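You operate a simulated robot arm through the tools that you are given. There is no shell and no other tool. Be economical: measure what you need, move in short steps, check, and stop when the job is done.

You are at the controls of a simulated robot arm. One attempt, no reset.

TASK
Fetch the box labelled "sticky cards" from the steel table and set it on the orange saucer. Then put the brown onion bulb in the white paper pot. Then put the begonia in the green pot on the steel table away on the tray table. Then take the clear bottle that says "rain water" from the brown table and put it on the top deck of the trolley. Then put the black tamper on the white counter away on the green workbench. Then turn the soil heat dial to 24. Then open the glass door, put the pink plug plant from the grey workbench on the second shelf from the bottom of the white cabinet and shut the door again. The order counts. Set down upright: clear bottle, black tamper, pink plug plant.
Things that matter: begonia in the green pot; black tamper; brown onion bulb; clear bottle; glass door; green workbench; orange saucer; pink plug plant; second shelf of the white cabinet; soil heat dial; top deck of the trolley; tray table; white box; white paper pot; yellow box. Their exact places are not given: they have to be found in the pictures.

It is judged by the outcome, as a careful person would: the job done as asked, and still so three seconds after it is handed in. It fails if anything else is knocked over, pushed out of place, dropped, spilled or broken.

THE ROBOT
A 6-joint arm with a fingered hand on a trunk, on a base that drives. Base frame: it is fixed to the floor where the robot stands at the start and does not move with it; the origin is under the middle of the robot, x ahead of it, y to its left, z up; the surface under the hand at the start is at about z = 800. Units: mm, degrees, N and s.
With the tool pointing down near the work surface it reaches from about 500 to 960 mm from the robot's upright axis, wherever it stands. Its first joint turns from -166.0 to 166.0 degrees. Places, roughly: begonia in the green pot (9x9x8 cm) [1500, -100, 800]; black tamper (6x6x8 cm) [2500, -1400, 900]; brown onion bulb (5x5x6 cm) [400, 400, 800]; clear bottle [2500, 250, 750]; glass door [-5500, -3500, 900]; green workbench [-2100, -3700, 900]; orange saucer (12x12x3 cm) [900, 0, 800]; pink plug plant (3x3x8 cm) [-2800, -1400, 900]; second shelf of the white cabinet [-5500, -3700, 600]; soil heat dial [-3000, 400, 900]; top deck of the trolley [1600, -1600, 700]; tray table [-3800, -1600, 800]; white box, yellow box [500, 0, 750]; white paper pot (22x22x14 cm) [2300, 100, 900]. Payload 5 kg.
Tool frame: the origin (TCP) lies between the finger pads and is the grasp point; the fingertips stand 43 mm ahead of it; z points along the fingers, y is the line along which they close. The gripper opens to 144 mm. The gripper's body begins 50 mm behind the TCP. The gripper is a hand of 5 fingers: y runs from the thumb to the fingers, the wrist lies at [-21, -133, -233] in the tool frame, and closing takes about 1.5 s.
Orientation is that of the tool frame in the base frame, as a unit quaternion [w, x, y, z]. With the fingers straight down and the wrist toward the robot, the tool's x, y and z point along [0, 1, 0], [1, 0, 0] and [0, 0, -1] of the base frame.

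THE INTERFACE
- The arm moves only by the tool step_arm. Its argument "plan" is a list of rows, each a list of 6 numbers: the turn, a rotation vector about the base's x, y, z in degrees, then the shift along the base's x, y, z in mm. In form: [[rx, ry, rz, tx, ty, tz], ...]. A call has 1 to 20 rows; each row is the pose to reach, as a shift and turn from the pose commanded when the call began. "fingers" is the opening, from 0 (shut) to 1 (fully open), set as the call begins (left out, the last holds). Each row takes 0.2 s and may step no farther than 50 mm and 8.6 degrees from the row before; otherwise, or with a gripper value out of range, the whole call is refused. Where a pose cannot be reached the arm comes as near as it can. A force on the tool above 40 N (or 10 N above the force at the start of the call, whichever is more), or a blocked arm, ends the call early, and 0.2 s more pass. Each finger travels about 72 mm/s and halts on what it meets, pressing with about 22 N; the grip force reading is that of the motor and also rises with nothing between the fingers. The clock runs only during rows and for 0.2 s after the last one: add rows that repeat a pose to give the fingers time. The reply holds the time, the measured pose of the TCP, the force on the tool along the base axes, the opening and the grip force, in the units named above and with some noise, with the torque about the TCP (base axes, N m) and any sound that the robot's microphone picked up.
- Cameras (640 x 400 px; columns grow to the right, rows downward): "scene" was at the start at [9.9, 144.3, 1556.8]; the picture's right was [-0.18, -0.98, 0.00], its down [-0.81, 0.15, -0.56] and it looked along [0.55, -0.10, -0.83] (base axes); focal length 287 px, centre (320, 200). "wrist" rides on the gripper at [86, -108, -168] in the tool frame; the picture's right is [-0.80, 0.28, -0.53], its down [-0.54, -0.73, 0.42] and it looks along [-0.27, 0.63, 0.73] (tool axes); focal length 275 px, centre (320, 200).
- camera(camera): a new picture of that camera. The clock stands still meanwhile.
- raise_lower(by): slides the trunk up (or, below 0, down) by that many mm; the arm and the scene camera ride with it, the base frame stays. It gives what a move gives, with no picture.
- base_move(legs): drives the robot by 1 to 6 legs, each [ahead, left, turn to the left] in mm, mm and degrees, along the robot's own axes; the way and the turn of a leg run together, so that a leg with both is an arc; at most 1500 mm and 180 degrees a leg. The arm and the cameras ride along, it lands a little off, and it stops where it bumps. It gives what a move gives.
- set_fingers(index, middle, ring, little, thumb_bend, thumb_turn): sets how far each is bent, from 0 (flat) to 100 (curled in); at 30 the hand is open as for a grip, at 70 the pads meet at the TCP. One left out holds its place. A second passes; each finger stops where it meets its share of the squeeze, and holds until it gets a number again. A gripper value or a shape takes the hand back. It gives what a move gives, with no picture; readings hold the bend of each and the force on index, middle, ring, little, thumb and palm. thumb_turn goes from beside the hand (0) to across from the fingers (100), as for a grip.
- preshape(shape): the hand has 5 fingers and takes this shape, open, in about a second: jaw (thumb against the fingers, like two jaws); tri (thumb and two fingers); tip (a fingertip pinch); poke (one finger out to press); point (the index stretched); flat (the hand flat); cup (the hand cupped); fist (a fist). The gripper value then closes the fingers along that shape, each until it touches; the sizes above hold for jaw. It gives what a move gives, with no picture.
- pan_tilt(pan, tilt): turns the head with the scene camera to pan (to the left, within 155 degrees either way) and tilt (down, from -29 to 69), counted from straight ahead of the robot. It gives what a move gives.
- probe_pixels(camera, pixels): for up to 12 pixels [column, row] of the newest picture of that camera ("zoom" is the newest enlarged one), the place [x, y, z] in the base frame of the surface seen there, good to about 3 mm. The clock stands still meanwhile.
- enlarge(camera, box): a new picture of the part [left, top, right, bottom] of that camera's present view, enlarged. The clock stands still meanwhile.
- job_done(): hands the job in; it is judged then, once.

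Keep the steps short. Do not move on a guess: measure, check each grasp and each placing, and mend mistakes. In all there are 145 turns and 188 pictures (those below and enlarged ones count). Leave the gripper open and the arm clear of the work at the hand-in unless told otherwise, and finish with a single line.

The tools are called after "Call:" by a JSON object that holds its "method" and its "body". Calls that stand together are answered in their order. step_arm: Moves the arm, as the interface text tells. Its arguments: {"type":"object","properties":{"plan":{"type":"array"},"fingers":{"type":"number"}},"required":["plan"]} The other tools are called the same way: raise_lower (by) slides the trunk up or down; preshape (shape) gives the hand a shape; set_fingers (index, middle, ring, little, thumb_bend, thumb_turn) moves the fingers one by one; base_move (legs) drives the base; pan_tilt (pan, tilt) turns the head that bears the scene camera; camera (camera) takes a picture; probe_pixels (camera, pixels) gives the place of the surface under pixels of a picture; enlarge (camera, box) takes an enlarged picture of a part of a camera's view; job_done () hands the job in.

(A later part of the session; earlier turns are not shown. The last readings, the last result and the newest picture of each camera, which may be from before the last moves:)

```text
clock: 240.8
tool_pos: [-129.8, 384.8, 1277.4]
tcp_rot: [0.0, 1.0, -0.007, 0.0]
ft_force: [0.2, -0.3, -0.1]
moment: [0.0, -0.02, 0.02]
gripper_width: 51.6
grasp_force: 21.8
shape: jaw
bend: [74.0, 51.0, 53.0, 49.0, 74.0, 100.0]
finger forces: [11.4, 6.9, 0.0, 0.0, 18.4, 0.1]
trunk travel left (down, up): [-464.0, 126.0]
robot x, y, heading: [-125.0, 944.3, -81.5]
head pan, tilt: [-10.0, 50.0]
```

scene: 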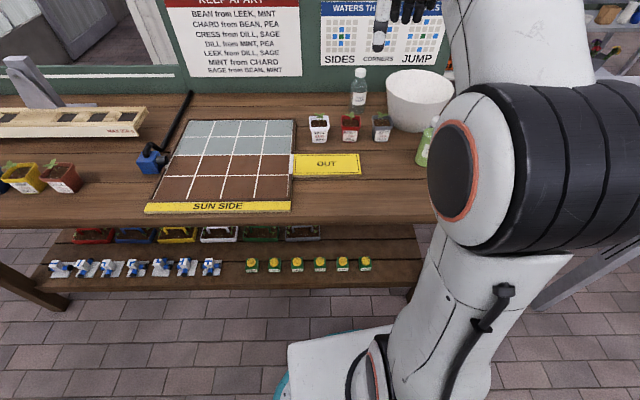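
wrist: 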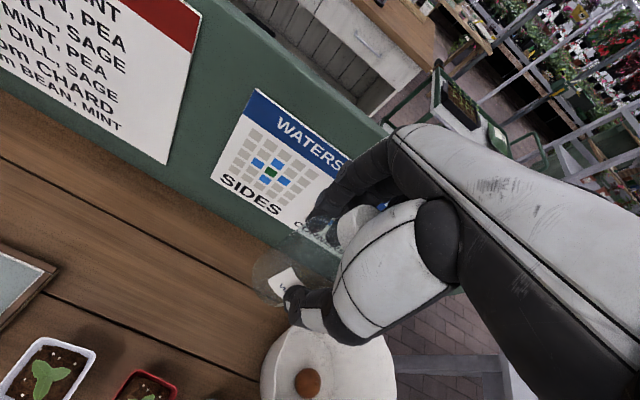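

Call:
{"method": "base_move", "body": {"legs": [[774, -116, 0], [774, -116, 0], [123, 821, 0], [123, 821, 0]]}}

Call:
{"method": "pan_tilt", "body": {"pan": 0, "tilt": 48}}

Call:
{"method": "camera", "body": {"camera": "scene"}}

Call:
{"method": "camera", "body": {"camera": "wrist"}}

```text
clock: 256.8
tool_pos: [1526.3, -1189.7, 1276.8]
tcp_rot: [0.0, 1.0, -0.009, 0.0]
ft_force: [-0.3, 0.6, 0.7]
moment: [-0.01, 0.03, -0.01]
gripper_width: 51.7
grasp_force: 21.7
shape: jaw
bend: [74.0, 51.0, 53.0, 49.0, 74.0, 100.0]
finger forces: [11.4, 6.9, 0.0, 0.0, 18.5, 0.0]
trunk travel left (down, up): [-464.0, 126.0]
robot x, y, heading: [1536.5, -634.8, -81.7]
head pan, tilt: [-10.0, 50.0]
```

```text
clock: 257.6
tool_pos: [1525.7, -1187.7, 1277.7]
tcp_rot: [-0.001, 1.0, -0.009, 0.0]
ft_force: [1.0, -0.3, -1.2]
moment: [-0.01, -0.01, 0.02]
gripper_width: 51.7
grasp_force: 21.9
shape: jaw
bend: [74.0, 51.0, 53.0, 49.0, 74.0, 100.0]
finger forces: [11.4, 6.9, 0.0, 0.0, 18.4, 0.1]
trunk travel left (down, up): [-464.0, 126.0]
robot x, y, heading: [1539.9, -630.4, -81.7]
head pan, tilt: [0.0, 48.0]
```

```text
106 pictures are left
```

scene: 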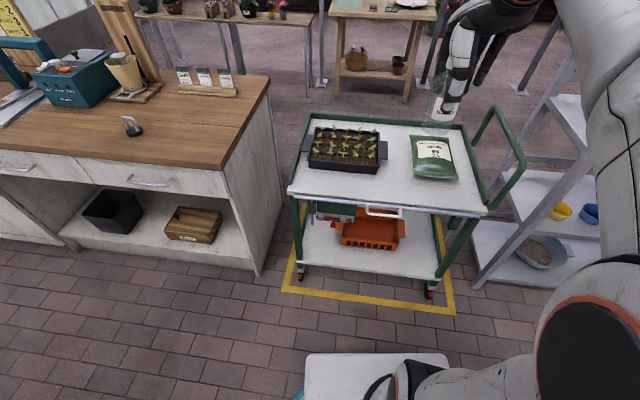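

```text
105 pictures are left
```

wrist: 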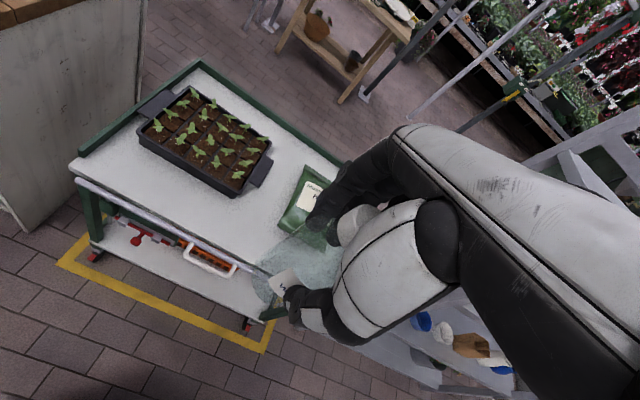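

Trolley deck: seed tray left, green bag right, free front part around (385,190). Measuring.

Call:
{"method": "probe_pixels", "body": {"camera": "scene", "pixels": [[385, 190], [340, 190], [430, 195], [345, 170], [432, 178], [395, 165], [385, 215], [300, 185], [480, 210], [132, 130], [130, 118], [395, 130]]}}

Call:
{"method": "enlarge", "body": {"camera": "scene", "box": [90, 90, 180, 150]}}

Call:
{"method": "probe_pixels", "body": {"camera": "zoom", "pixels": [[265, 200], [290, 240], [300, 300], [340, 270], [265, 270], [270, 190]]}}

```text
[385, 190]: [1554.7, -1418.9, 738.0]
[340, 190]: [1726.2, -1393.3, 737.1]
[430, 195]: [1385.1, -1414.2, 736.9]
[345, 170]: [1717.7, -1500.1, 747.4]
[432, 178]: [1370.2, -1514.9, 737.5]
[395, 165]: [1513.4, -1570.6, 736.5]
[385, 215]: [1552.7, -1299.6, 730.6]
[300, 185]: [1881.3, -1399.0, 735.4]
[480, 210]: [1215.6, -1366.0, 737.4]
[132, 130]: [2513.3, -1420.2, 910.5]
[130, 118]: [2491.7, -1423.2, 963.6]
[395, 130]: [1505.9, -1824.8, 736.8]
```

```text
6.67 times, centred on (135, 120) of scene
```

zoom: 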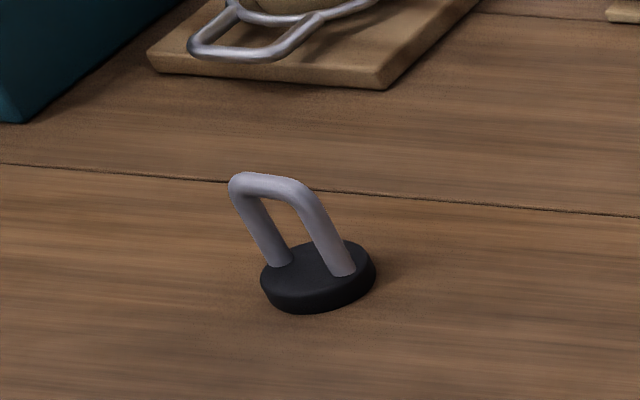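

```text
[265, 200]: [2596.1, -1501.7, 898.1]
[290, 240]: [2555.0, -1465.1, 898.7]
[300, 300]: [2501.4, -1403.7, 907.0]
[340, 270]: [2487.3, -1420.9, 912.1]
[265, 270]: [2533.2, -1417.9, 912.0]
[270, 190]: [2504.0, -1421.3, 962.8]
```

Deck z≈737. Place the bottle at (1550,-1450). Drive 100 ahead, move over and lower.

Call:
{"method": "base_move", "body": {"legs": [[100, 0, 0]]}}

Call:
{"method": "raise_lower", "body": {"by": -130}}

Call:
{"method": "step_arm", "body": {"plan": [[0, 0, 0, 2, -40, 0], [0, 0, 0, 5, -80, 0], [0, 0, 0, 8, -120, 0], [0, 0, 0, 10, -160, 0], [0, 0, 0, 10, -160, -45], [0, 0, 0, 10, -160, -90], [0, 0, 0, 10, -160, -135], [0, 0, 0, 10, -160, -180], [0, 0, 0, 10, -160, -225], [0, 0, 0, 10, -160, -260]]}}

Call:
{"method": "camera", "body": {"camera": "wrist"}}

Call:
{"method": "camera", "body": {"camera": "scene"}}

```text
clock: 258.7
tool_pos: [1538.6, -1289.3, 1277.2]
tcp_rot: [-0.001, 1.0, -0.009, 0.0]
ft_force: [0.4, 0.2, -0.7]
moment: [0.06, -0.02, -0.02]
gripper_width: 51.9
grasp_force: 21.8
shape: jaw
bend: [74.0, 51.0, 53.0, 49.0, 74.0, 100.0]
finger forces: [11.4, 6.8, 0.0, 0.1, 18.4, 0.1]
trunk travel left (down, up): [-464.0, 126.0]
robot x, y, heading: [1553.3, -731.4, -81.6]
head pan, tilt: [0.0, 48.0]
```

```text
clock: 260.3
tool_pos: [1539.3, -1287.2, 1147.0]
tcp_rot: [-0.001, 1.0, -0.01, 0.0]
ft_force: [-0.6, -0.5, 0.7]
moment: [-0.02, 0.02, -0.02]
gripper_width: 52.1
grasp_force: 21.8
shape: jaw
bend: [74.0, 51.0, 53.0, 49.0, 74.0, 100.0]
finger forces: [11.4, 6.9, 0.0, 0.0, 18.6, 0.0]
trunk travel left (down, up): [-334.0, 256.0]
robot x, y, heading: [1553.4, -730.1, -81.4]
head pan, tilt: [0.0, 48.0]
```

```text
clock: 262.5
tool_pos: [1549.0, -1447.4, 885.8]
tcp_rot: [-0.001, 1.0, -0.01, 0.001]
ft_force: [0.2, -0.4, -0.2]
moment: [0.0, 0.01, 0.02]
gripper_width: 51.8
grasp_force: 21.5
shape: jaw
bend: [74.0, 51.0, 53.0, 49.0, 74.0, 100.0]
finger forces: [11.4, 6.9, 0.0, 0.1, 18.3, 0.0]
trunk travel left (down, up): [-334.0, 256.0]
robot x, y, heading: [1551.2, -731.9, -81.9]
head pan, tilt: [0.0, 48.0]
```

```text
103 pictures are left
```

wrist: 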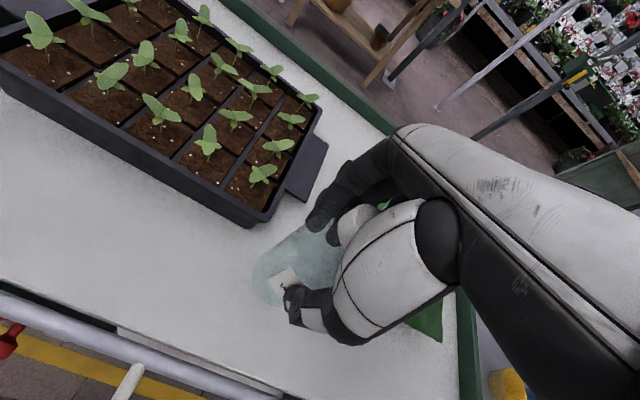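

```text
102 pictures are left
```

scene: 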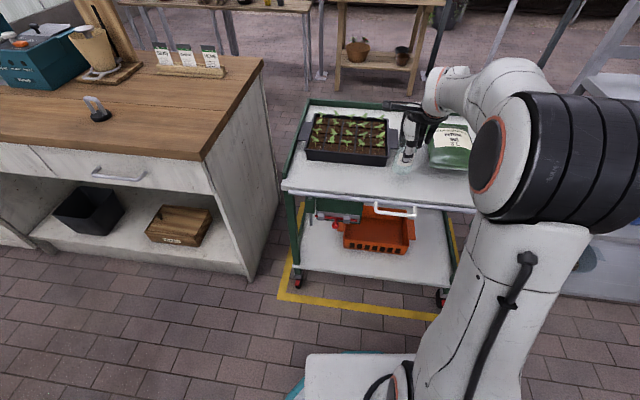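

Call:
{"method": "probe_pixels", "body": {"camera": "wrist", "pixels": [[300, 195], [285, 195], [250, 222], [430, 320], [410, 325], [318, 218], [335, 190], [300, 300]]}}

Call:
{"method": "enlarge", "body": {"camera": "scene", "box": [350, 80, 500, 200]}}

```text
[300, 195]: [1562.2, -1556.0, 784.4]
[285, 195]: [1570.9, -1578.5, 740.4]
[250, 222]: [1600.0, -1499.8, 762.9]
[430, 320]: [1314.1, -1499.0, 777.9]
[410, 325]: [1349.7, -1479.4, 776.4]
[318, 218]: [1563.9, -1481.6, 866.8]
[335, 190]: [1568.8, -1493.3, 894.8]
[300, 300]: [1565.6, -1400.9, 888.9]
```

```text
3.33 times, centred on (425, 140) of scene
```

zoom: 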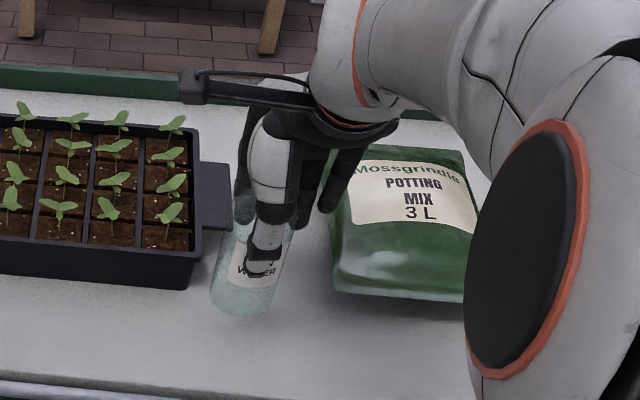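

Shift 22 mm toward the front for clearance, then lower to contact.

Call:
{"method": "step_arm", "body": {"plan": [[0, 0, 0, 0, 22, 0], [0, 0, 0, 0, 22, -15], [0, 0, 0, 0, 22, -30], [0, 0, 0, 0, 22, -38]]}}

Call:
{"method": "step_arm", "body": {"plan": [[0, 0, 0, 0, 0, -2], [0, 0, 0, 0, 0, -4], [0, 0, 0, 0, 0, -5]]}}

```text
clock: 263.5
tool_pos: [1549.3, -1426.1, 847.8]
tcp_rot: [-0.001, 1.0, -0.011, 0.0]
ft_force: [0.1, 0.2, 0.1]
moment: [0.02, 0.03, 0.01]
gripper_width: 51.7
grasp_force: 22.2
shape: jaw
bend: [74.0, 51.0, 53.0, 49.0, 74.0, 100.0]
finger forces: [11.4, 6.9, 0.0, 0.0, 18.3, 0.1]
trunk travel left (down, up): [-334.0, 256.0]
robot x, y, heading: [1554.8, -730.5, -82.0]
head pan, tilt: [0.0, 48.0]
```

```text
clock: 264.3
tool_pos: [1549.0, -1427.1, 845.5]
tcp_rot: [0.001, 1.0, -0.009, 0.0]
ft_force: [0.5, 2.8, 8.7]
moment: [0.01, -0.03, -0.05]
gripper_width: 51.8
grasp_force: 21.9
shape: jaw
bend: [74.0, 51.0, 53.0, 49.0, 74.0, 100.0]
finger forces: [11.1, 6.8, 0.1, 0.0, 20.7, 0.1]
trunk travel left (down, up): [-334.0, 256.0]
robot x, y, heading: [1552.7, -734.0, -81.9]
head pan, tilt: [0.0, 48.0]
```

Contact with the deck (8.7 N). Release and rise.

Call:
{"method": "step_arm", "body": {"plan": [[0, 0, 0, 0, 0, 1], [0, 0, 0, 0, 0, 1], [0, 0, 0, 0, 0, 1], [0, 0, 0, 0, 0, 1]], "fingers": 0.65}}

Call:
{"method": "step_arm", "body": {"plan": [[0, 0, 0, 0, 0, 15], [0, 0, 0, 0, 0, 40], [0, 0, 0, 0, 0, 80], [0, 0, 0, 0, 0, 125], [0, 0, 0, 0, 10, 170], [0, 0, 0, 0, 40, 200], [0, 0, 0, 0, 80, 220], [0, 0, 0, 0, 120, 240]]}}

Call:
{"method": "camera", "body": {"camera": "wrist"}}

Call:
{"method": "camera", "body": {"camera": "scene"}}

```text
clock: 265.3
tool_pos: [1549.7, -1426.3, 844.1]
tcp_rot: [0.0, 1.0, -0.01, 0.0]
ft_force: [-0.1, 0.1, -0.3]
moment: [-0.01, -0.03, 0.0]
gripper_width: 93.4
grasp_force: 0.0
shape: jaw
bend: [28.0, 39.0, 36.0, 36.0, 63.0, 100.0]
finger forces: [0.0, 0.1, 0.1, 0.0, 0.1, 0.0]
trunk travel left (down, up): [-334.0, 256.0]
robot x, y, heading: [1549.9, -732.1, -81.9]
head pan, tilt: [0.0, 48.0]
```

```text
clock: 267.1
tool_pos: [1550.7, -1304.6, 1085.5]
tcp_rot: [-0.001, 1.0, -0.01, 0.0]
ft_force: [0.3, -0.1, 0.2]
moment: [0.08, 0.02, 0.0]
gripper_width: 93.3
grasp_force: 0.1
shape: jaw
bend: [28.0, 39.0, 36.0, 36.0, 63.0, 100.0]
finger forces: [0.0, 0.0, 0.0, 0.1, 0.0, 0.0]
trunk travel left (down, up): [-334.0, 256.0]
robot x, y, heading: [1549.5, -733.8, -81.9]
head pan, tilt: [0.0, 48.0]
```

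```text
100 pictures are left
```

wrist: 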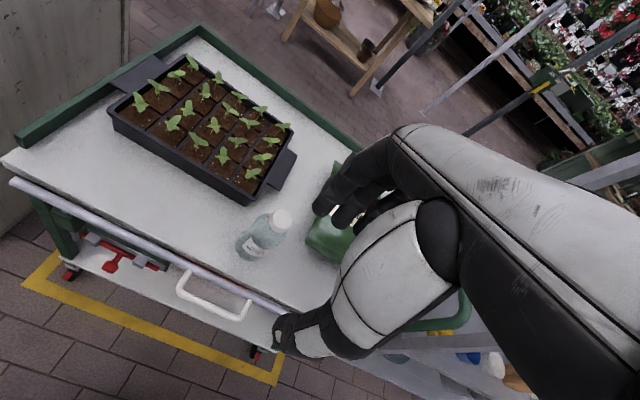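

```text
99 pictures are left
```

scene: 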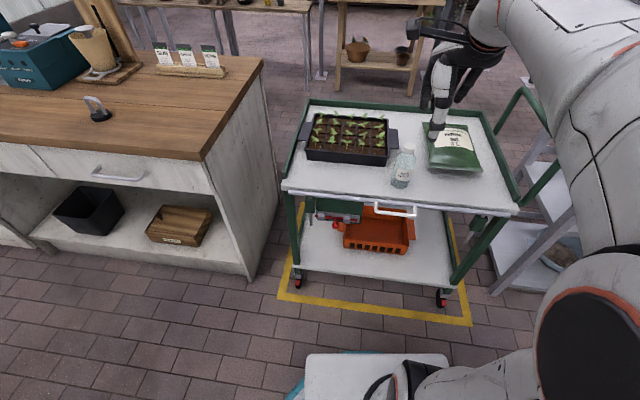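

The bottle stands upright on the deck. Next the black tamper at about (2507,-1421) on the white counter: drive east.

Call:
{"method": "base_move", "body": {"legs": [[120, 950, 0]]}}

Call:
{"method": "camera", "body": {"camera": "wrist"}}

```text
clock: 272.1
tool_pos: [2514.5, -1287.8, 1085.2]
tcp_rot: [-0.001, 1.0, -0.01, 0.0]
ft_force: [0.1, -0.3, 0.2]
moment: [-0.01, -0.05, -0.02]
gripper_width: 93.5
grasp_force: 0.0
shape: jaw
bend: [28.0, 39.0, 36.0, 36.0, 63.0, 100.0]
finger forces: [0.0, 0.1, 0.1, 0.0, 0.0, 0.1]
trunk travel left (down, up): [-334.0, 256.0]
robot x, y, heading: [2517.8, -713.9, -81.7]
head pan, tilt: [0.0, 48.0]
```

```text
98 pictures are left
```

wrist: 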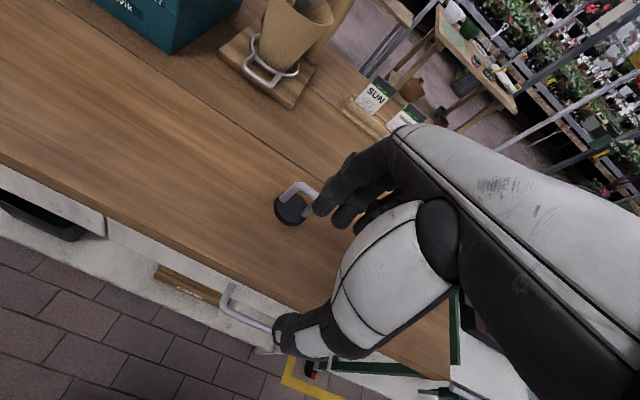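

Call:
{"method": "enlarge", "body": {"camera": "wrist", "box": [256, 165, 336, 235]}}

Call:
{"method": "probe_pixels", "body": {"camera": "zoom", "pixels": [[335, 150], [270, 190], [390, 170], [440, 235], [230, 260], [150, 330], [300, 360], [400, 420], [330, 155], [420, 210]]}}

```text
5.71 times, centred on (296, 200) of wrist
```

zoom: 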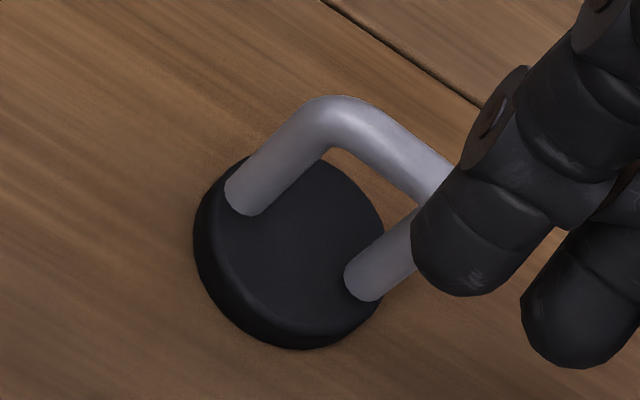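

```text
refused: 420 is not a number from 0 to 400
```

Call:
{"method": "probe_pixels", "body": {"camera": "zoom", "pixels": [[330, 105], [380, 130], [420, 165], [270, 170], [240, 205], [370, 290], [400, 250], [300, 220], [210, 220], [300, 345]]}}

```text
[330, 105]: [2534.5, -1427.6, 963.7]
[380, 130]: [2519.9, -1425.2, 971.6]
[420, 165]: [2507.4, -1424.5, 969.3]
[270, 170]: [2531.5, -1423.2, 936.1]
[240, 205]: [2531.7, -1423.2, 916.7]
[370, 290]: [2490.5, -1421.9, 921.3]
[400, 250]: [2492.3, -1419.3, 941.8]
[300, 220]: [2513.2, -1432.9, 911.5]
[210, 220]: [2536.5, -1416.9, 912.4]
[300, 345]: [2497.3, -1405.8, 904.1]
```

Loop handle: top z≈971, centred (2511,-1423), bar along x. Descend so the pads are at the bar (TCP z≈962), then close.

Call:
{"method": "step_arm", "body": {"plan": [[0, 0, 0, -1, -35, 0], [0, 0, 0, -2, -70, 0], [0, 0, 0, -3, -105, 0], [0, 0, 0, -3, -135, 0], [0, 0, 0, -3, -135, -30], [0, 0, 0, -3, -135, -65], [0, 0, 0, -3, -135, -95], [0, 0, 0, -3, -135, -122]]}}

Call:
{"method": "camera", "body": {"camera": "wrist"}}

```text
clock: 273.9
tool_pos: [2510.4, -1424.8, 964.0]
tcp_rot: [0.0, 1.0, -0.01, 0.0]
ft_force: [-0.6, 0.3, 1.0]
moment: [-0.03, -0.02, -0.03]
gripper_width: 93.5
grasp_force: 0.0
shape: jaw
bend: [28.0, 39.0, 36.0, 36.0, 63.0, 100.0]
finger forces: [0.1, 0.0, 0.0, 0.0, 0.0, 0.0]
trunk travel left (down, up): [-334.0, 256.0]
robot x, y, heading: [2517.9, -713.6, -81.8]
head pan, tilt: [0.0, 48.0]
```

```text
96 pictures are left
```

wrist: 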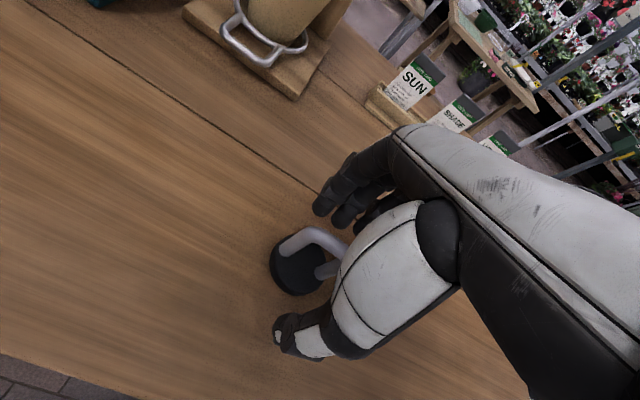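

Call:
{"method": "step_arm", "body": {"plan": [[0, 0, 0, 0, 0, 0], [0, 0, 0, 0, 0, 0], [0, 0, 0, 0, 0, 0], [0, 0, 0, 0, 0, 0], [0, 0, 0, 0, 0, 0], [0, 0, 0, 0, 0, 0], [0, 0, 0, 0, 0, 0], [0, 0, 0, 0, 0, 0]], "fingers": 0}}

Call:
{"method": "camera", "body": {"camera": "wrist"}}

```text
clock: 275.7
tool_pos: [2510.7, -1424.2, 963.5]
tcp_rot: [-0.001, 1.0, -0.011, 0.0]
ft_force: [-0.1, -1.5, 1.9]
moment: [-0.17, -0.03, 0.01]
gripper_width: 0.1
grasp_force: 22.4
shape: jaw
bend: [70.0, 66.0, 70.0, 70.0, 67.0, 100.0]
finger forces: [0.1, 4.0, 0.1, 0.1, 3.9, 0.0]
trunk travel left (down, up): [-334.0, 256.0]
robot x, y, heading: [2518.8, -711.2, -81.7]
head pan, tilt: [0.0, 48.0]
```

```text
95 pictures are left
```

wrist: 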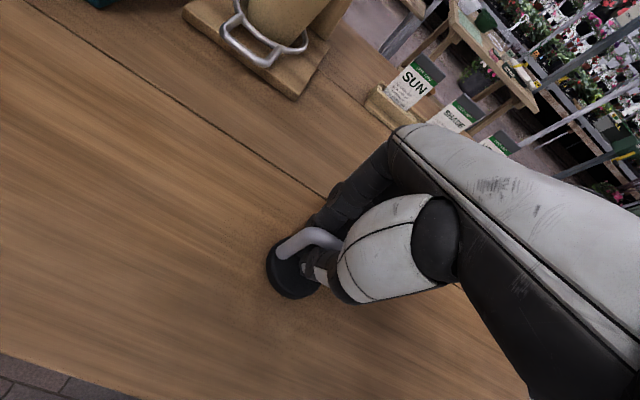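

The fingers closed loosely around the bar. I'd rather have a firm grip on the 60 mm disc: open, lower to z≈945 and close again.

Call:
{"method": "step_arm", "body": {"plan": [[0, 0, 0, 0, 0, 0], [0, 0, 0, 0, 0, 0], [0, 0, 0, 0, 0, 0], [0, 0, 0, 0, 0, 0], [0, 0, 0, 0, 0, 0], [0, 0, 0, 0.5, 1.5, 0]], "fingers": 0.7}}

Call:
{"method": "camera", "body": {"camera": "wrist"}}

```text
clock: 277.1
tool_pos: [2511.6, -1422.5, 963.8]
tcp_rot: [-0.001, 1.0, -0.01, 0.0]
ft_force: [0.7, 0.2, 0.3]
moment: [0.04, -0.01, -0.04]
gripper_width: 100.8
grasp_force: 0.0
shape: jaw
bend: [27.0, 37.0, 35.0, 35.0, 60.0, 99.0]
finger forces: [0.0, 0.0, 0.0, 0.0, 0.0, 0.1]
trunk travel left (down, up): [-334.0, 256.0]
robot x, y, heading: [2517.4, -710.2, -81.8]
head pan, tilt: [0.0, 48.0]
```

```text
94 pictures are left
```

wrist: 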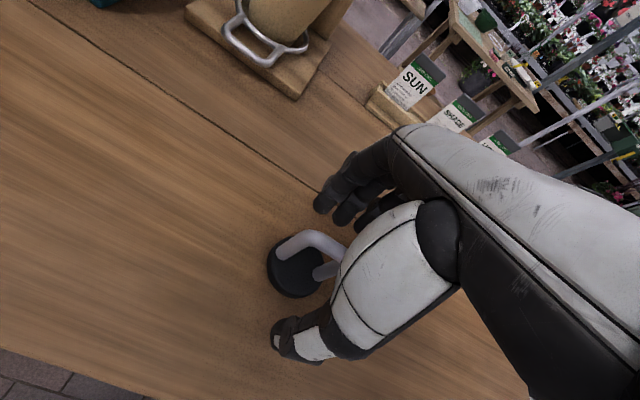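

Call:
{"method": "step_arm", "body": {"plan": [[0, 0, 0, 0, 0, -8], [0, 0, 0, 0, 0, -14], [0, 0, 0, 0, 0, -18], [0, 0, 0, 0, 0, -19]]}}

Call:
{"method": "step_arm", "body": {"plan": [[0, 0, 0, 0, 0, 0], [0, 0, 0, 0, 0, 0], [0, 0, 0, 0, 0, 0], [0, 0, 0, 0, 0, 0], [0, 0, 0, 0, 0, 0], [0, 0, 0, 0, 0, 0], [0, 0, 0, 0, 0, 0]], "fingers": 0}}

Call:
{"method": "camera", "body": {"camera": "wrist"}}

```text
clock: 278.1
tool_pos: [2511.8, -1422.3, 944.2]
tcp_rot: [-0.002, 1.0, -0.01, 0.0]
ft_force: [-0.1, -0.2, 0.3]
moment: [-0.02, 0.02, 0.0]
gripper_width: 100.7
grasp_force: 0.1
shape: jaw
bend: [27.0, 37.0, 35.0, 35.0, 60.0, 99.0]
finger forces: [0.0, 0.3, 0.0, 0.0, 0.1, 0.0]
trunk travel left (down, up): [-334.0, 256.0]
robot x, y, heading: [2514.7, -715.6, -81.9]
head pan, tilt: [0.0, 48.0]
```

```text
clock: 279.7
tool_pos: [2511.1, -1422.8, 944.7]
tcp_rot: [-0.001, 1.0, -0.011, 0.0]
ft_force: [-0.2, 0.6, 0.8]
moment: [0.01, 0.0, 0.01]
gripper_width: 48.6
grasp_force: 21.6
shape: jaw
bend: [74.0, 52.0, 54.0, 50.0, 74.0, 100.0]
finger forces: [12.2, 5.9, 0.0, 0.1, 18.4, 0.1]
trunk travel left (down, up): [-334.0, 256.0]
robot x, y, heading: [2515.9, -714.9, -81.8]
head pan, tilt: [0.0, 48.0]
```

```text
93 pictures are left
```

wrist: 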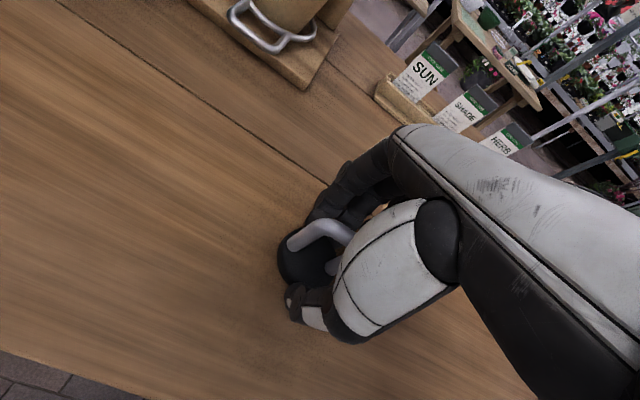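

Gripped on the disc (22 N). Lift and check.

Call:
{"method": "step_arm", "body": {"plan": [[0, 0, 0, 0, 0, 15], [0, 0, 0, 0, 0, 40], [0, 0, 0, 0, 0, 80], [0, 0, 0, 0, 10, 125], [0, 0, 0, 0, 40, 165], [0, 0, 0, 0, 80, 190], [0, 0, 0, 0, 120, 200], [0, 0, 0, 0, 160, 200]]}}

Call:
{"method": "camera", "body": {"camera": "wrist"}}

Call:
{"method": "camera", "body": {"camera": "scene"}}

```text
clock: 281.5
tool_pos: [2512.4, -1260.2, 1144.8]
tcp_rot: [-0.002, 1.0, -0.011, 0.0]
ft_force: [-0.5, -0.1, -1.6]
moment: [0.04, 0.0, -0.01]
gripper_width: 48.4
grasp_force: 21.5
shape: jaw
bend: [74.0, 53.0, 54.0, 50.0, 74.0, 100.0]
finger forces: [12.3, 6.0, 0.0, 0.0, 18.4, 0.0]
trunk travel left (down, up): [-334.0, 256.0]
robot x, y, heading: [2511.2, -713.3, -82.0]
head pan, tilt: [0.0, 48.0]
```

```text
92 pictures are left
```

wrist: 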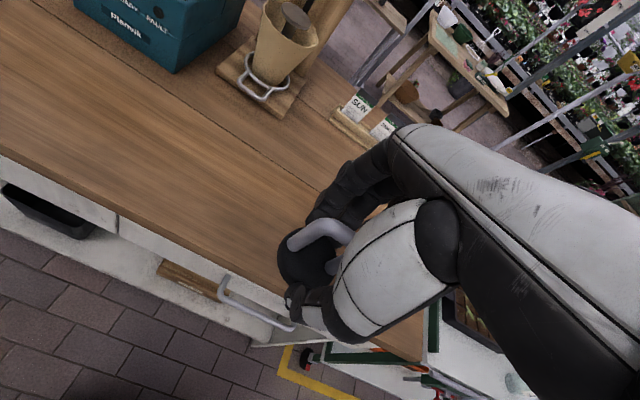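

```text
91 pictures are left
```

scene: 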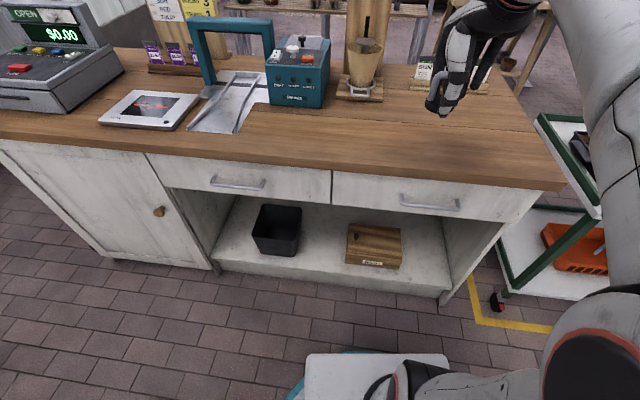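

Held. Drive west along y≈-640 to x≈-600, then look south toward the green workbench.

Call:
{"method": "base_move", "body": {"legs": [[-169, -1024, 0], [-169, -1024, 0], [-140, -1024, 0]]}}

Call:
{"method": "pan_tilt", "body": {"pan": -15, "tilt": 15}}

Call:
{"method": "camera", "body": {"camera": "scene"}}

```text
clock: 296.9
tool_pos: [-643.6, -1193.3, 1145.3]
tcp_rot: [-0.001, 1.0, -0.023, 0.001]
ft_force: [-0.2, 0.0, -1.6]
moment: [0.01, 0.03, 0.03]
gripper_width: 48.5
grasp_force: 22.1
shape: jaw
bend: [74.0, 53.0, 54.0, 50.0, 74.0, 100.0]
finger forces: [12.1, 6.0, 0.0, 0.0, 18.3, 0.1]
trunk travel left (down, up): [-334.0, 256.0]
robot x, y, heading: [-622.8, -648.5, -83.2]
head pan, tilt: [0.0, 48.0]
```

```text
clock: 297.9
tool_pos: [-643.4, -1193.5, 1145.0]
tcp_rot: [0.0, 1.0, -0.023, 0.0]
ft_force: [-0.7, 0.7, -1.2]
moment: [-0.04, -0.02, 0.01]
gripper_width: 48.5
grasp_force: 21.9
shape: jaw
bend: [74.0, 53.0, 54.0, 50.0, 74.0, 100.0]
finger forces: [12.1, 5.9, 0.0, 0.1, 18.4, 0.0]
trunk travel left (down, up): [-334.0, 256.0]
robot x, y, heading: [-622.5, -648.9, -83.4]
head pan, tilt: [-15.0, 15.0]
```

```text
90 pictures are left
```

scene: 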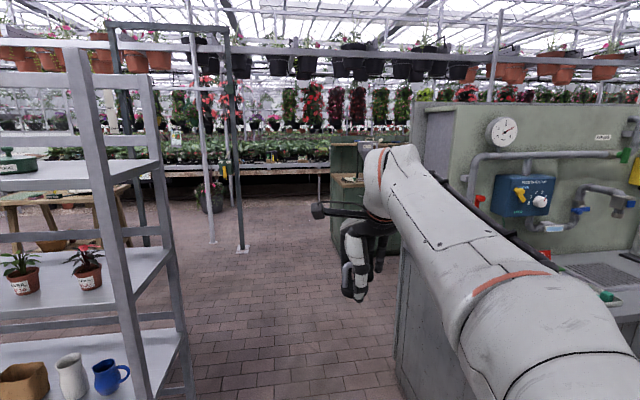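

Call:
{"method": "probe_pixels", "body": {"camera": "scene", "pixels": [[242, 250], [212, 242], [145, 245], [345, 248], [340, 180], [192, 395], [398, 360], [420, 105], [290, 200], [300, 250], [250, 230], [345, 150]]}}

```text
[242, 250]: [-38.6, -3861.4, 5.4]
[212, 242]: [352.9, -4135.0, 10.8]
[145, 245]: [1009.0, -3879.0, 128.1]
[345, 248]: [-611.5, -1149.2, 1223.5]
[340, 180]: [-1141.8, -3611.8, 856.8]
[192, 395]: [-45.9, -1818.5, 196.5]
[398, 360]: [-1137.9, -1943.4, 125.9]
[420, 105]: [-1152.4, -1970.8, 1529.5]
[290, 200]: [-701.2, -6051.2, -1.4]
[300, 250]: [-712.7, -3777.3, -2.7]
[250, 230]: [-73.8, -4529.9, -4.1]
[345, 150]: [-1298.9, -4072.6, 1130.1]
```

The gap between rack and workbench (x -1140..-46) is clear. Drive south 2 m and look at the green workbench.

Call:
{"method": "base_move", "body": {"legs": [[993, -117, 0], [950, -112, 0]]}}

Call:
{"method": "pan_tilt", "body": {"pan": -50, "tilt": 25}}

Call:
{"method": "camera", "body": {"camera": "scene"}}

```text
clock: 307.8
tool_pos: [-677.2, -3188.9, 1145.7]
tcp_rot: [-0.001, 0.999, -0.033, 0.0]
ft_force: [0.5, -0.3, -1.3]
moment: [0.01, 0.02, -0.02]
gripper_width: 48.5
grasp_force: 22.3
shape: jaw
bend: [74.0, 53.0, 54.0, 50.0, 74.0, 100.0]
finger forces: [12.2, 6.1, 0.1, 0.0, 18.4, 0.0]
trunk travel left (down, up): [-334.0, 256.0]
robot x, y, heading: [-648.5, -2641.0, -84.5]
head pan, tilt: [-15.0, 15.0]
```

```text
clock: 308.9
tool_pos: [-677.5, -3189.5, 1145.3]
tcp_rot: [0.0, 0.999, -0.032, 0.0]
ft_force: [0.7, -1.0, -1.0]
moment: [-0.01, 0.01, -0.04]
gripper_width: 48.2
grasp_force: 22.1
shape: jaw
bend: [74.0, 53.0, 54.0, 50.0, 74.0, 100.0]
finger forces: [12.2, 6.0, 0.0, 0.0, 18.3, 0.1]
trunk travel left (down, up): [-334.0, 256.0]
robot x, y, heading: [-649.7, -2642.0, -84.5]
head pan, tilt: [-50.0, 25.0]
```

```text
89 pictures are left
```

scene: 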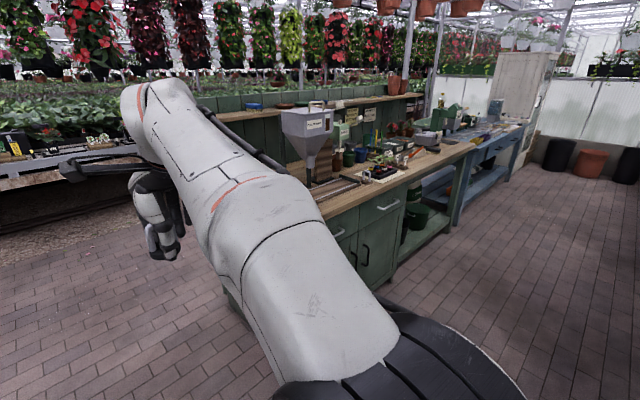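

Call:
{"method": "probe_pixels", "body": {"camera": "scene", "pixels": [[390, 195], [440, 160], [420, 150], [350, 205], [470, 145], [380, 285], [455, 222], [520, 60], [510, 180], [560, 170]]}}

Call:
{"method": "base_move", "body": {"legs": [[-150, -1290, 0]]}}

Call:
{"method": "pan_tilt", "body": {"pan": -5, "tilt": 35}}

Call:
{"method": "camera", "body": {"camera": "scene"}}

```text
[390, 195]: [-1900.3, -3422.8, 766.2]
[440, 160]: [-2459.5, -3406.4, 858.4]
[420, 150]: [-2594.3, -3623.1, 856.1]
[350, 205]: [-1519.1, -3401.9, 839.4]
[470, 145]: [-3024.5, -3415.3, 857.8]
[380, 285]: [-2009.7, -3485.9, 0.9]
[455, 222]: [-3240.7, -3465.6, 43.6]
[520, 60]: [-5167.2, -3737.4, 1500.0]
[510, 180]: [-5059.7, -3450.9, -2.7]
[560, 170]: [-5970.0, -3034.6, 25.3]
```

```text
clock: 315.5
tool_pos: [-2007.8, -3155.9, 1145.8]
tcp_rot: [0.0, 0.999, -0.044, 0.0]
ft_force: [0.5, 0.8, -1.7]
moment: [0.03, 0.03, 0.0]
gripper_width: 48.3
grasp_force: 22.1
shape: jaw
bend: [74.0, 53.0, 54.0, 50.0, 74.0, 100.0]
finger forces: [12.2, 6.0, 0.0, 0.0, 18.3, 0.0]
trunk travel left (down, up): [-334.0, 256.0]
robot x, y, heading: [-1964.5, -2614.5, -85.5]
head pan, tilt: [-50.0, 25.0]
```

```text
clock: 316.6
tool_pos: [-2007.7, -3156.9, 1145.2]
tcp_rot: [-0.001, 0.999, -0.043, 0.0]
ft_force: [-1.1, -0.2, -2.2]
moment: [0.01, 0.01, -0.03]
gripper_width: 48.1
grasp_force: 22.6
shape: jaw
bend: [74.0, 53.0, 54.0, 50.0, 74.0, 100.0]
finger forces: [12.2, 6.0, 0.0, 0.1, 18.3, 0.0]
trunk travel left (down, up): [-334.0, 256.0]
robot x, y, heading: [-1967.8, -2611.1, -85.5]
head pan, tilt: [-5.0, 35.0]
```

```text
88 pictures are left
```

scene: 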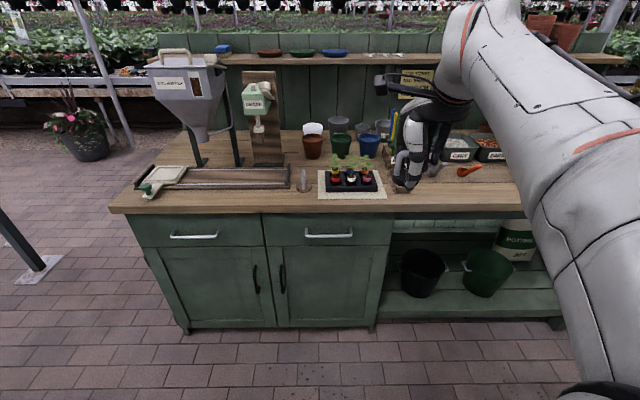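

Call:
{"method": "enlarge", "body": {"camera": "scene", "box": [360, 100, 540, 220]}}

Call:
{"method": "probe_pixels", "body": {"camera": "scene", "pixels": [[470, 195], [505, 195], [430, 195], [400, 195], [468, 175], [455, 160], [490, 160], [380, 195], [520, 185], [440, 175]]}}

Call:
{"method": "camera", "body": {"camera": "wrist"}}

```text
3.33 times, centred on (450, 160) of scene
```

zoom: 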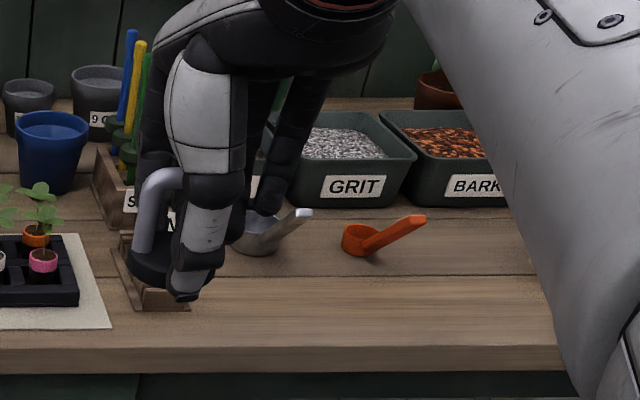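

```text
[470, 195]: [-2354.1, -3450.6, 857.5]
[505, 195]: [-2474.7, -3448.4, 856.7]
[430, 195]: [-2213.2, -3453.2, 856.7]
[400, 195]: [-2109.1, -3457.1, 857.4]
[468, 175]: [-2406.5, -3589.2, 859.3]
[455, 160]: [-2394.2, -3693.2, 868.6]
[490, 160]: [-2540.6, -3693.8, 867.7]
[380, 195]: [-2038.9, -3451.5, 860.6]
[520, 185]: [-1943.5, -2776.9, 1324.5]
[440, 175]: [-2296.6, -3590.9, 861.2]
```

```text
86 pictures are left
```

wrist: 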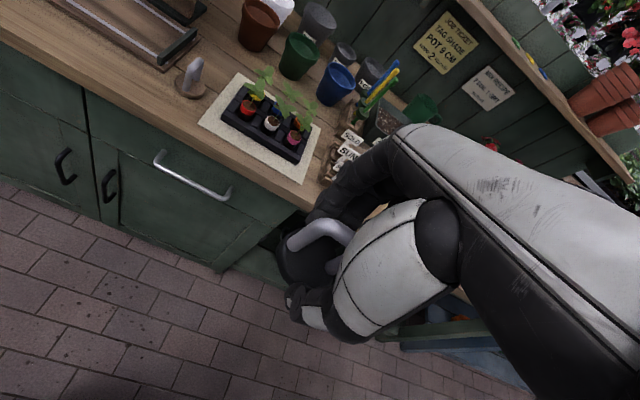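

Free spot on the bench at about (-2300,-3460), z≈857. Move there.

Call:
{"method": "base_move", "body": {"legs": [[157, -305, 0]]}}

Call:
{"method": "camera", "body": {"camera": "wrist"}}

Call:
{"method": "pan_tilt", "body": {"pan": 0, "tilt": 45}}

Call:
{"method": "camera", "body": {"camera": "scene"}}

```text
clock: 318.8
tool_pos: [-2306.1, -3333.9, 1145.5]
tcp_rot: [-0.001, 0.999, -0.045, 0.0]
ft_force: [0.7, -0.6, -1.5]
moment: [-0.03, 0.01, 0.0]
gripper_width: 48.5
grasp_force: 22.4
shape: jaw
bend: [74.0, 53.0, 54.0, 50.0, 74.0, 100.0]
finger forces: [12.2, 6.0, 0.0, 0.0, 18.3, 0.1]
trunk travel left (down, up): [-334.0, 256.0]
robot x, y, heading: [-2263.5, -2790.0, -85.9]
head pan, tilt: [-5.0, 35.0]
```

```text
85 pictures are left
```

wrist: 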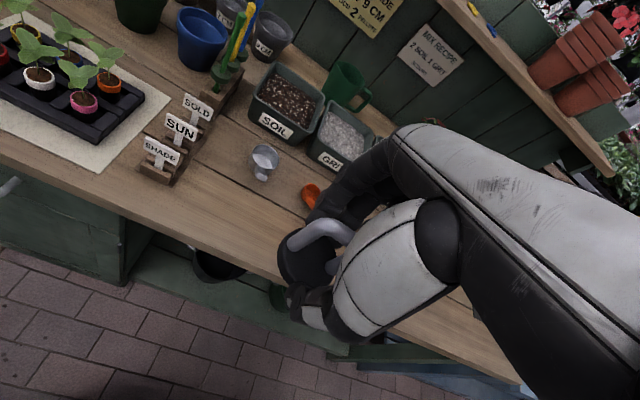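

```text
clock: 319.6
tool_pos: [-2305.8, -3334.2, 1145.1]
tcp_rot: [-0.001, 0.999, -0.044, 0.0]
ft_force: [0.3, -0.3, -0.7]
moment: [0.03, 0.02, 0.04]
gripper_width: 48.4
grasp_force: 21.8
shape: jaw
bend: [74.0, 53.0, 54.0, 50.0, 74.0, 100.0]
finger forces: [12.2, 5.9, 0.0, 0.0, 18.4, 0.0]
trunk travel left (down, up): [-334.0, 256.0]
robot x, y, heading: [-2260.7, -2787.9, -85.8]
head pan, tilt: [0.0, 45.0]
```

```text
84 pictures are left
```

scene: 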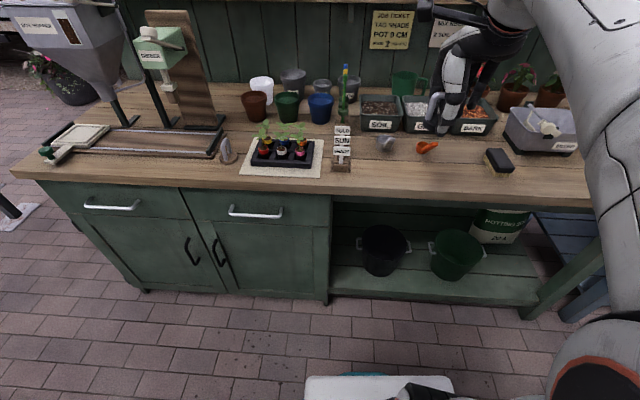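

Call:
{"method": "probe_pixels", "body": {"camera": "scene", "pixels": [[430, 152], [385, 150], [420, 178], [420, 188], [342, 168], [498, 165]]}}

Call:
{"method": "step_arm", "body": {"plan": [[0, 0, 0, 0, -40, 0], [0, 0, 0, 0, -80, 0], [0, 0, 0, 0, -118, 0], [0, 0, 0, 0, -118, -45], [0, 0, 0, 0, -118, -90], [0, 0, 0, 0, -118, -135], [0, 0, 0, 0, -118, -180], [0, 0, 0, 0, -118, -215], [0, 0, 0, 0, -118, -230]]}}

Call:
{"method": "camera", "body": {"camera": "wrist"}}

```text
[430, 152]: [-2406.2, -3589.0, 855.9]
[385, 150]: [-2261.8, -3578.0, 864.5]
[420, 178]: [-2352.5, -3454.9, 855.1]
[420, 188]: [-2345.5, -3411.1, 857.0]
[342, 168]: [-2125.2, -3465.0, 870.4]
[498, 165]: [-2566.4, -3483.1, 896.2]
```

```text
clock: 321.6
tool_pos: [-2307.3, -3450.3, 914.8]
tcp_rot: [0.0, 0.999, -0.046, 0.0]
ft_force: [0.7, 0.4, -0.7]
moment: [0.04, 0.0, -0.01]
gripper_width: 48.5
grasp_force: 22.2
shape: jaw
bend: [74.0, 53.0, 54.0, 50.0, 74.0, 100.0]
finger forces: [12.1, 6.1, 0.0, 0.1, 18.0, 0.0]
trunk travel left (down, up): [-334.0, 256.0]
robot x, y, heading: [-2262.7, -2789.4, -86.1]
head pan, tilt: [0.0, 45.0]
```

```text
83 pictures are left
```

wrist: 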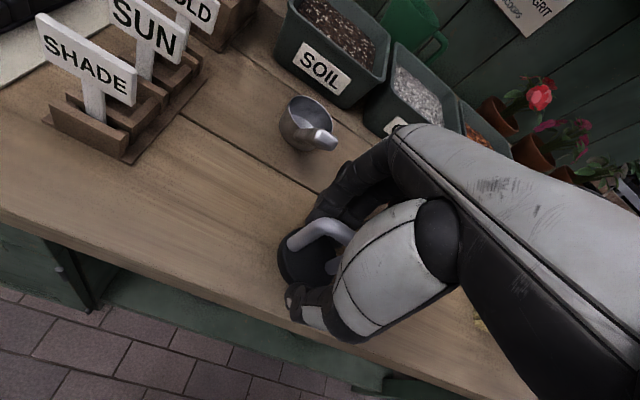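

Call:
{"method": "step_arm", "body": {"plan": [[0, 0, 0, 0, 0, -4], [0, 0, 0, 0, 0, -8], [0, 0, 0, 0, 0, -11], [0, 0, 0, 0, 0, -13]]}}

```text
clock: 322.6
tool_pos: [-2306.1, -3450.9, 904.9]
tcp_rot: [0.002, 0.999, -0.045, 0.0]
ft_force: [-1.5, 2.0, 13.6]
moment: [0.25, -0.13, -0.02]
gripper_width: 48.5
grasp_force: 22.3
shape: jaw
bend: [74.0, 53.0, 54.0, 50.0, 74.0, 100.0]
finger forces: [17.2, 6.3, 0.1, 0.0, 28.4, 0.1]
trunk travel left (down, up): [-334.0, 256.0]
robot x, y, heading: [-2261.5, -2784.1, -85.6]
head pan, tilt: [0.0, 45.0]
```

Contact. Release and rise straight up past the loop handle.

Call:
{"method": "step_arm", "body": {"plan": [[0, 0, 0, 0, 0, 2], [0, 0, 0, 0, 0, 2], [0, 0, 0, 0, 0, 2], [0, 0, 0, 0, 0, 2]], "fingers": 0.6}}

Call:
{"method": "step_arm", "body": {"plan": [[0, 0, 0, 0, 0, 15], [0, 0, 0, 0, 0, 40], [0, 0, 0, 0, 0, 80], [0, 0, 0, 0, 0, 125], [0, 0, 0, 0, 30, 170], [0, 0, 0, 0, 60, 210], [0, 0, 0, 0, 100, 235]]}}

Call:
{"method": "camera", "body": {"camera": "wrist"}}

```text
clock: 323.6
tool_pos: [-2306.6, -3450.8, 903.7]
tcp_rot: [-0.001, 0.999, -0.045, -0.001]
ft_force: [-0.7, 1.5, 6.9]
moment: [-0.23, -0.02, -0.01]
gripper_width: 83.7
grasp_force: 0.1
shape: jaw
bend: [74.0, 41.0, 38.0, 43.0, 66.0, 100.0]
finger forces: [4.6, 1.7, 0.1, 0.1, 0.0, 0.0]
trunk travel left (down, up): [-334.0, 256.0]
robot x, y, heading: [-2263.3, -2787.3, -85.7]
head pan, tilt: [0.0, 45.0]
```

```text
refused: row 5 steps farther than a row can; nothing moved
```

```text
82 pictures are left
```

wrist: 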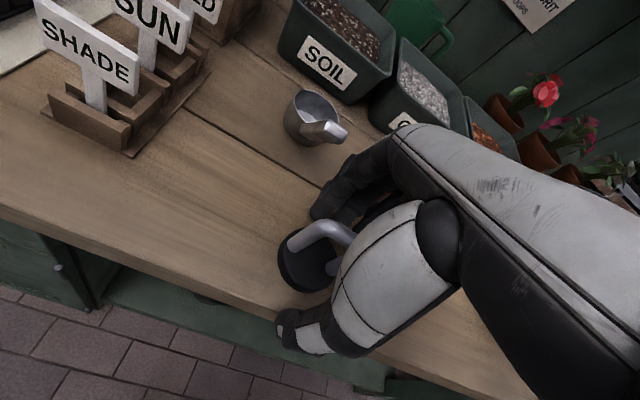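

The index still touches; open a bit wider, then rise.

Call:
{"method": "step_arm", "body": {"plan": [[0, 0, 0, 0, 0, 0], [0, 0, 0, 0, 0, 0], [0, 0, 0, 0, 0, 0], [0, 0, 0, 0, 0, 0]], "fingers": 0.75}}

Call:
{"method": "step_arm", "body": {"plan": [[0, 0, 0, 0, 0, 10], [0, 0, 0, 0, 0, 40], [0, 0, 0, 0, 0, 80], [0, 0, 0, 0, 0, 125], [0, 0, 0, 0, 15, 165], [0, 0, 0, 0, 35, 205], [0, 0, 0, 0, 70, 230]]}}

Call:
{"method": "camera", "body": {"camera": "wrist"}}

```text
clock: 324.6
tool_pos: [-2304.8, -3451.9, 903.5]
tcp_rot: [-0.001, 0.999, -0.044, 0.0]
ft_force: [1.4, 1.9, 3.5]
moment: [-0.13, 0.06, 0.0]
gripper_width: 106.4
grasp_force: 0.1
shape: jaw
bend: [26.0, 37.0, 33.0, 34.0, 56.0, 99.0]
finger forces: [0.0, 3.7, 0.1, 0.1, 0.0, 0.0]
trunk travel left (down, up): [-334.0, 256.0]
robot x, y, heading: [-2261.2, -2790.2, -85.7]
head pan, tilt: [0.0, 45.0]
```

```text
clock: 326.2
tool_pos: [-2306.2, -3380.4, 1135.6]
tcp_rot: [-0.001, 0.999, -0.045, 0.0]
ft_force: [0.2, -0.6, -0.3]
moment: [0.06, -0.01, 0.04]
gripper_width: 107.8
grasp_force: 0.1
shape: jaw
bend: [26.0, 36.0, 33.0, 34.0, 56.0, 99.0]
finger forces: [0.0, 0.0, 0.0, 0.0, 0.0, 0.0]
trunk travel left (down, up): [-334.0, 256.0]
robot x, y, heading: [-2262.7, -2788.5, -85.6]
head pan, tilt: [0.0, 45.0]
```

```text
81 pictures are left
```

wrist: 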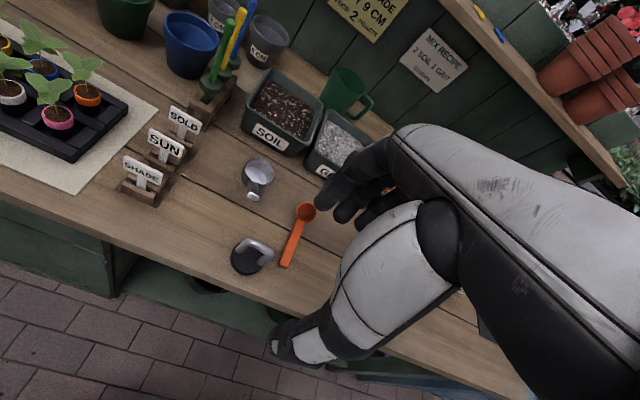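

The tamper stands upright. I check the orange scoop wasn't displaced.

Call:
{"method": "probe_pixels", "body": {"camera": "wrist", "pixels": [[305, 212], [288, 262], [256, 172], [250, 262]]}}

Call:
{"method": "enlarge", "body": {"camera": "scene", "box": [330, 100, 540, 220]}}

```text
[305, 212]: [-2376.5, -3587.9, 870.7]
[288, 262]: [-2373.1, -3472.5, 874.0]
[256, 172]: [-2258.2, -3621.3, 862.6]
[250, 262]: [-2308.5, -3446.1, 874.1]
```

```text
3.05 times, centred on (435, 160) of scene
```

zoom: 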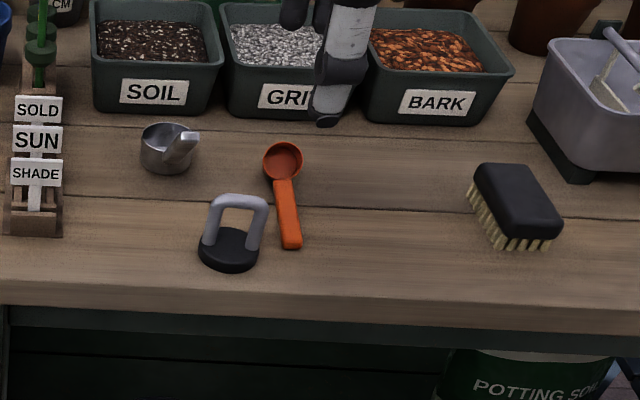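

The orange scoop's raised handle was pressed down by my hand: it is tipped toward its handle now. I'll look closely, to set it right again.

Call:
{"method": "enlarge", "body": {"camera": "wrist", "box": [230, 140, 350, 280]}}

Call:
{"method": "enlarge", "body": {"camera": "scene", "box": [400, 130, 460, 190]}}

Call:
{"method": "probe_pixels", "body": {"camera": "zoom", "pixels": [[250, 120], [250, 150], [250, 175], [210, 150], [290, 150], [250, 200], [265, 250], [275, 330], [285, 345]]}}

```text
2.86 times, centred on (290, 210) of wrist
```

zoom: 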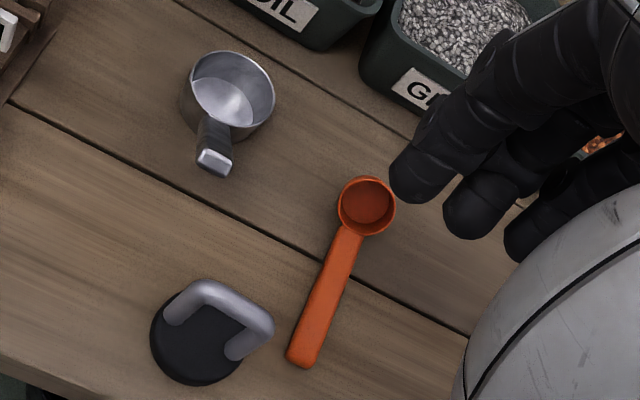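

```text
6.67 times, centred on (430, 160) of scene
```

zoom: 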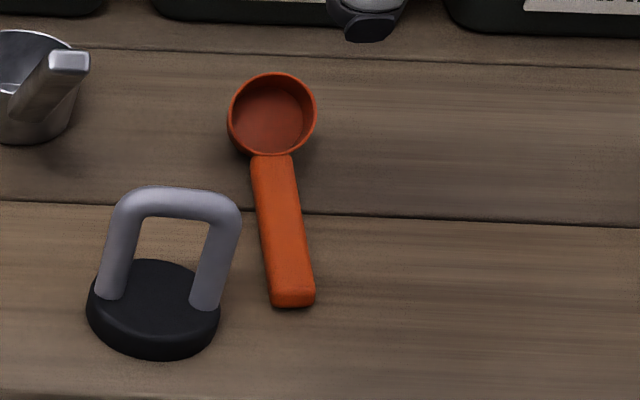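

```text
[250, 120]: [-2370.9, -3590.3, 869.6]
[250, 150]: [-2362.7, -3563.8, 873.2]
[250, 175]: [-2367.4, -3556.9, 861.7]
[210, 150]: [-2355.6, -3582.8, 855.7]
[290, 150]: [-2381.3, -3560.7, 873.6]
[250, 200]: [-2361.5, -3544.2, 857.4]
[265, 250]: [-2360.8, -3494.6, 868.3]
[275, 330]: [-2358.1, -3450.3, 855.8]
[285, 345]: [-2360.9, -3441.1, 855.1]
```

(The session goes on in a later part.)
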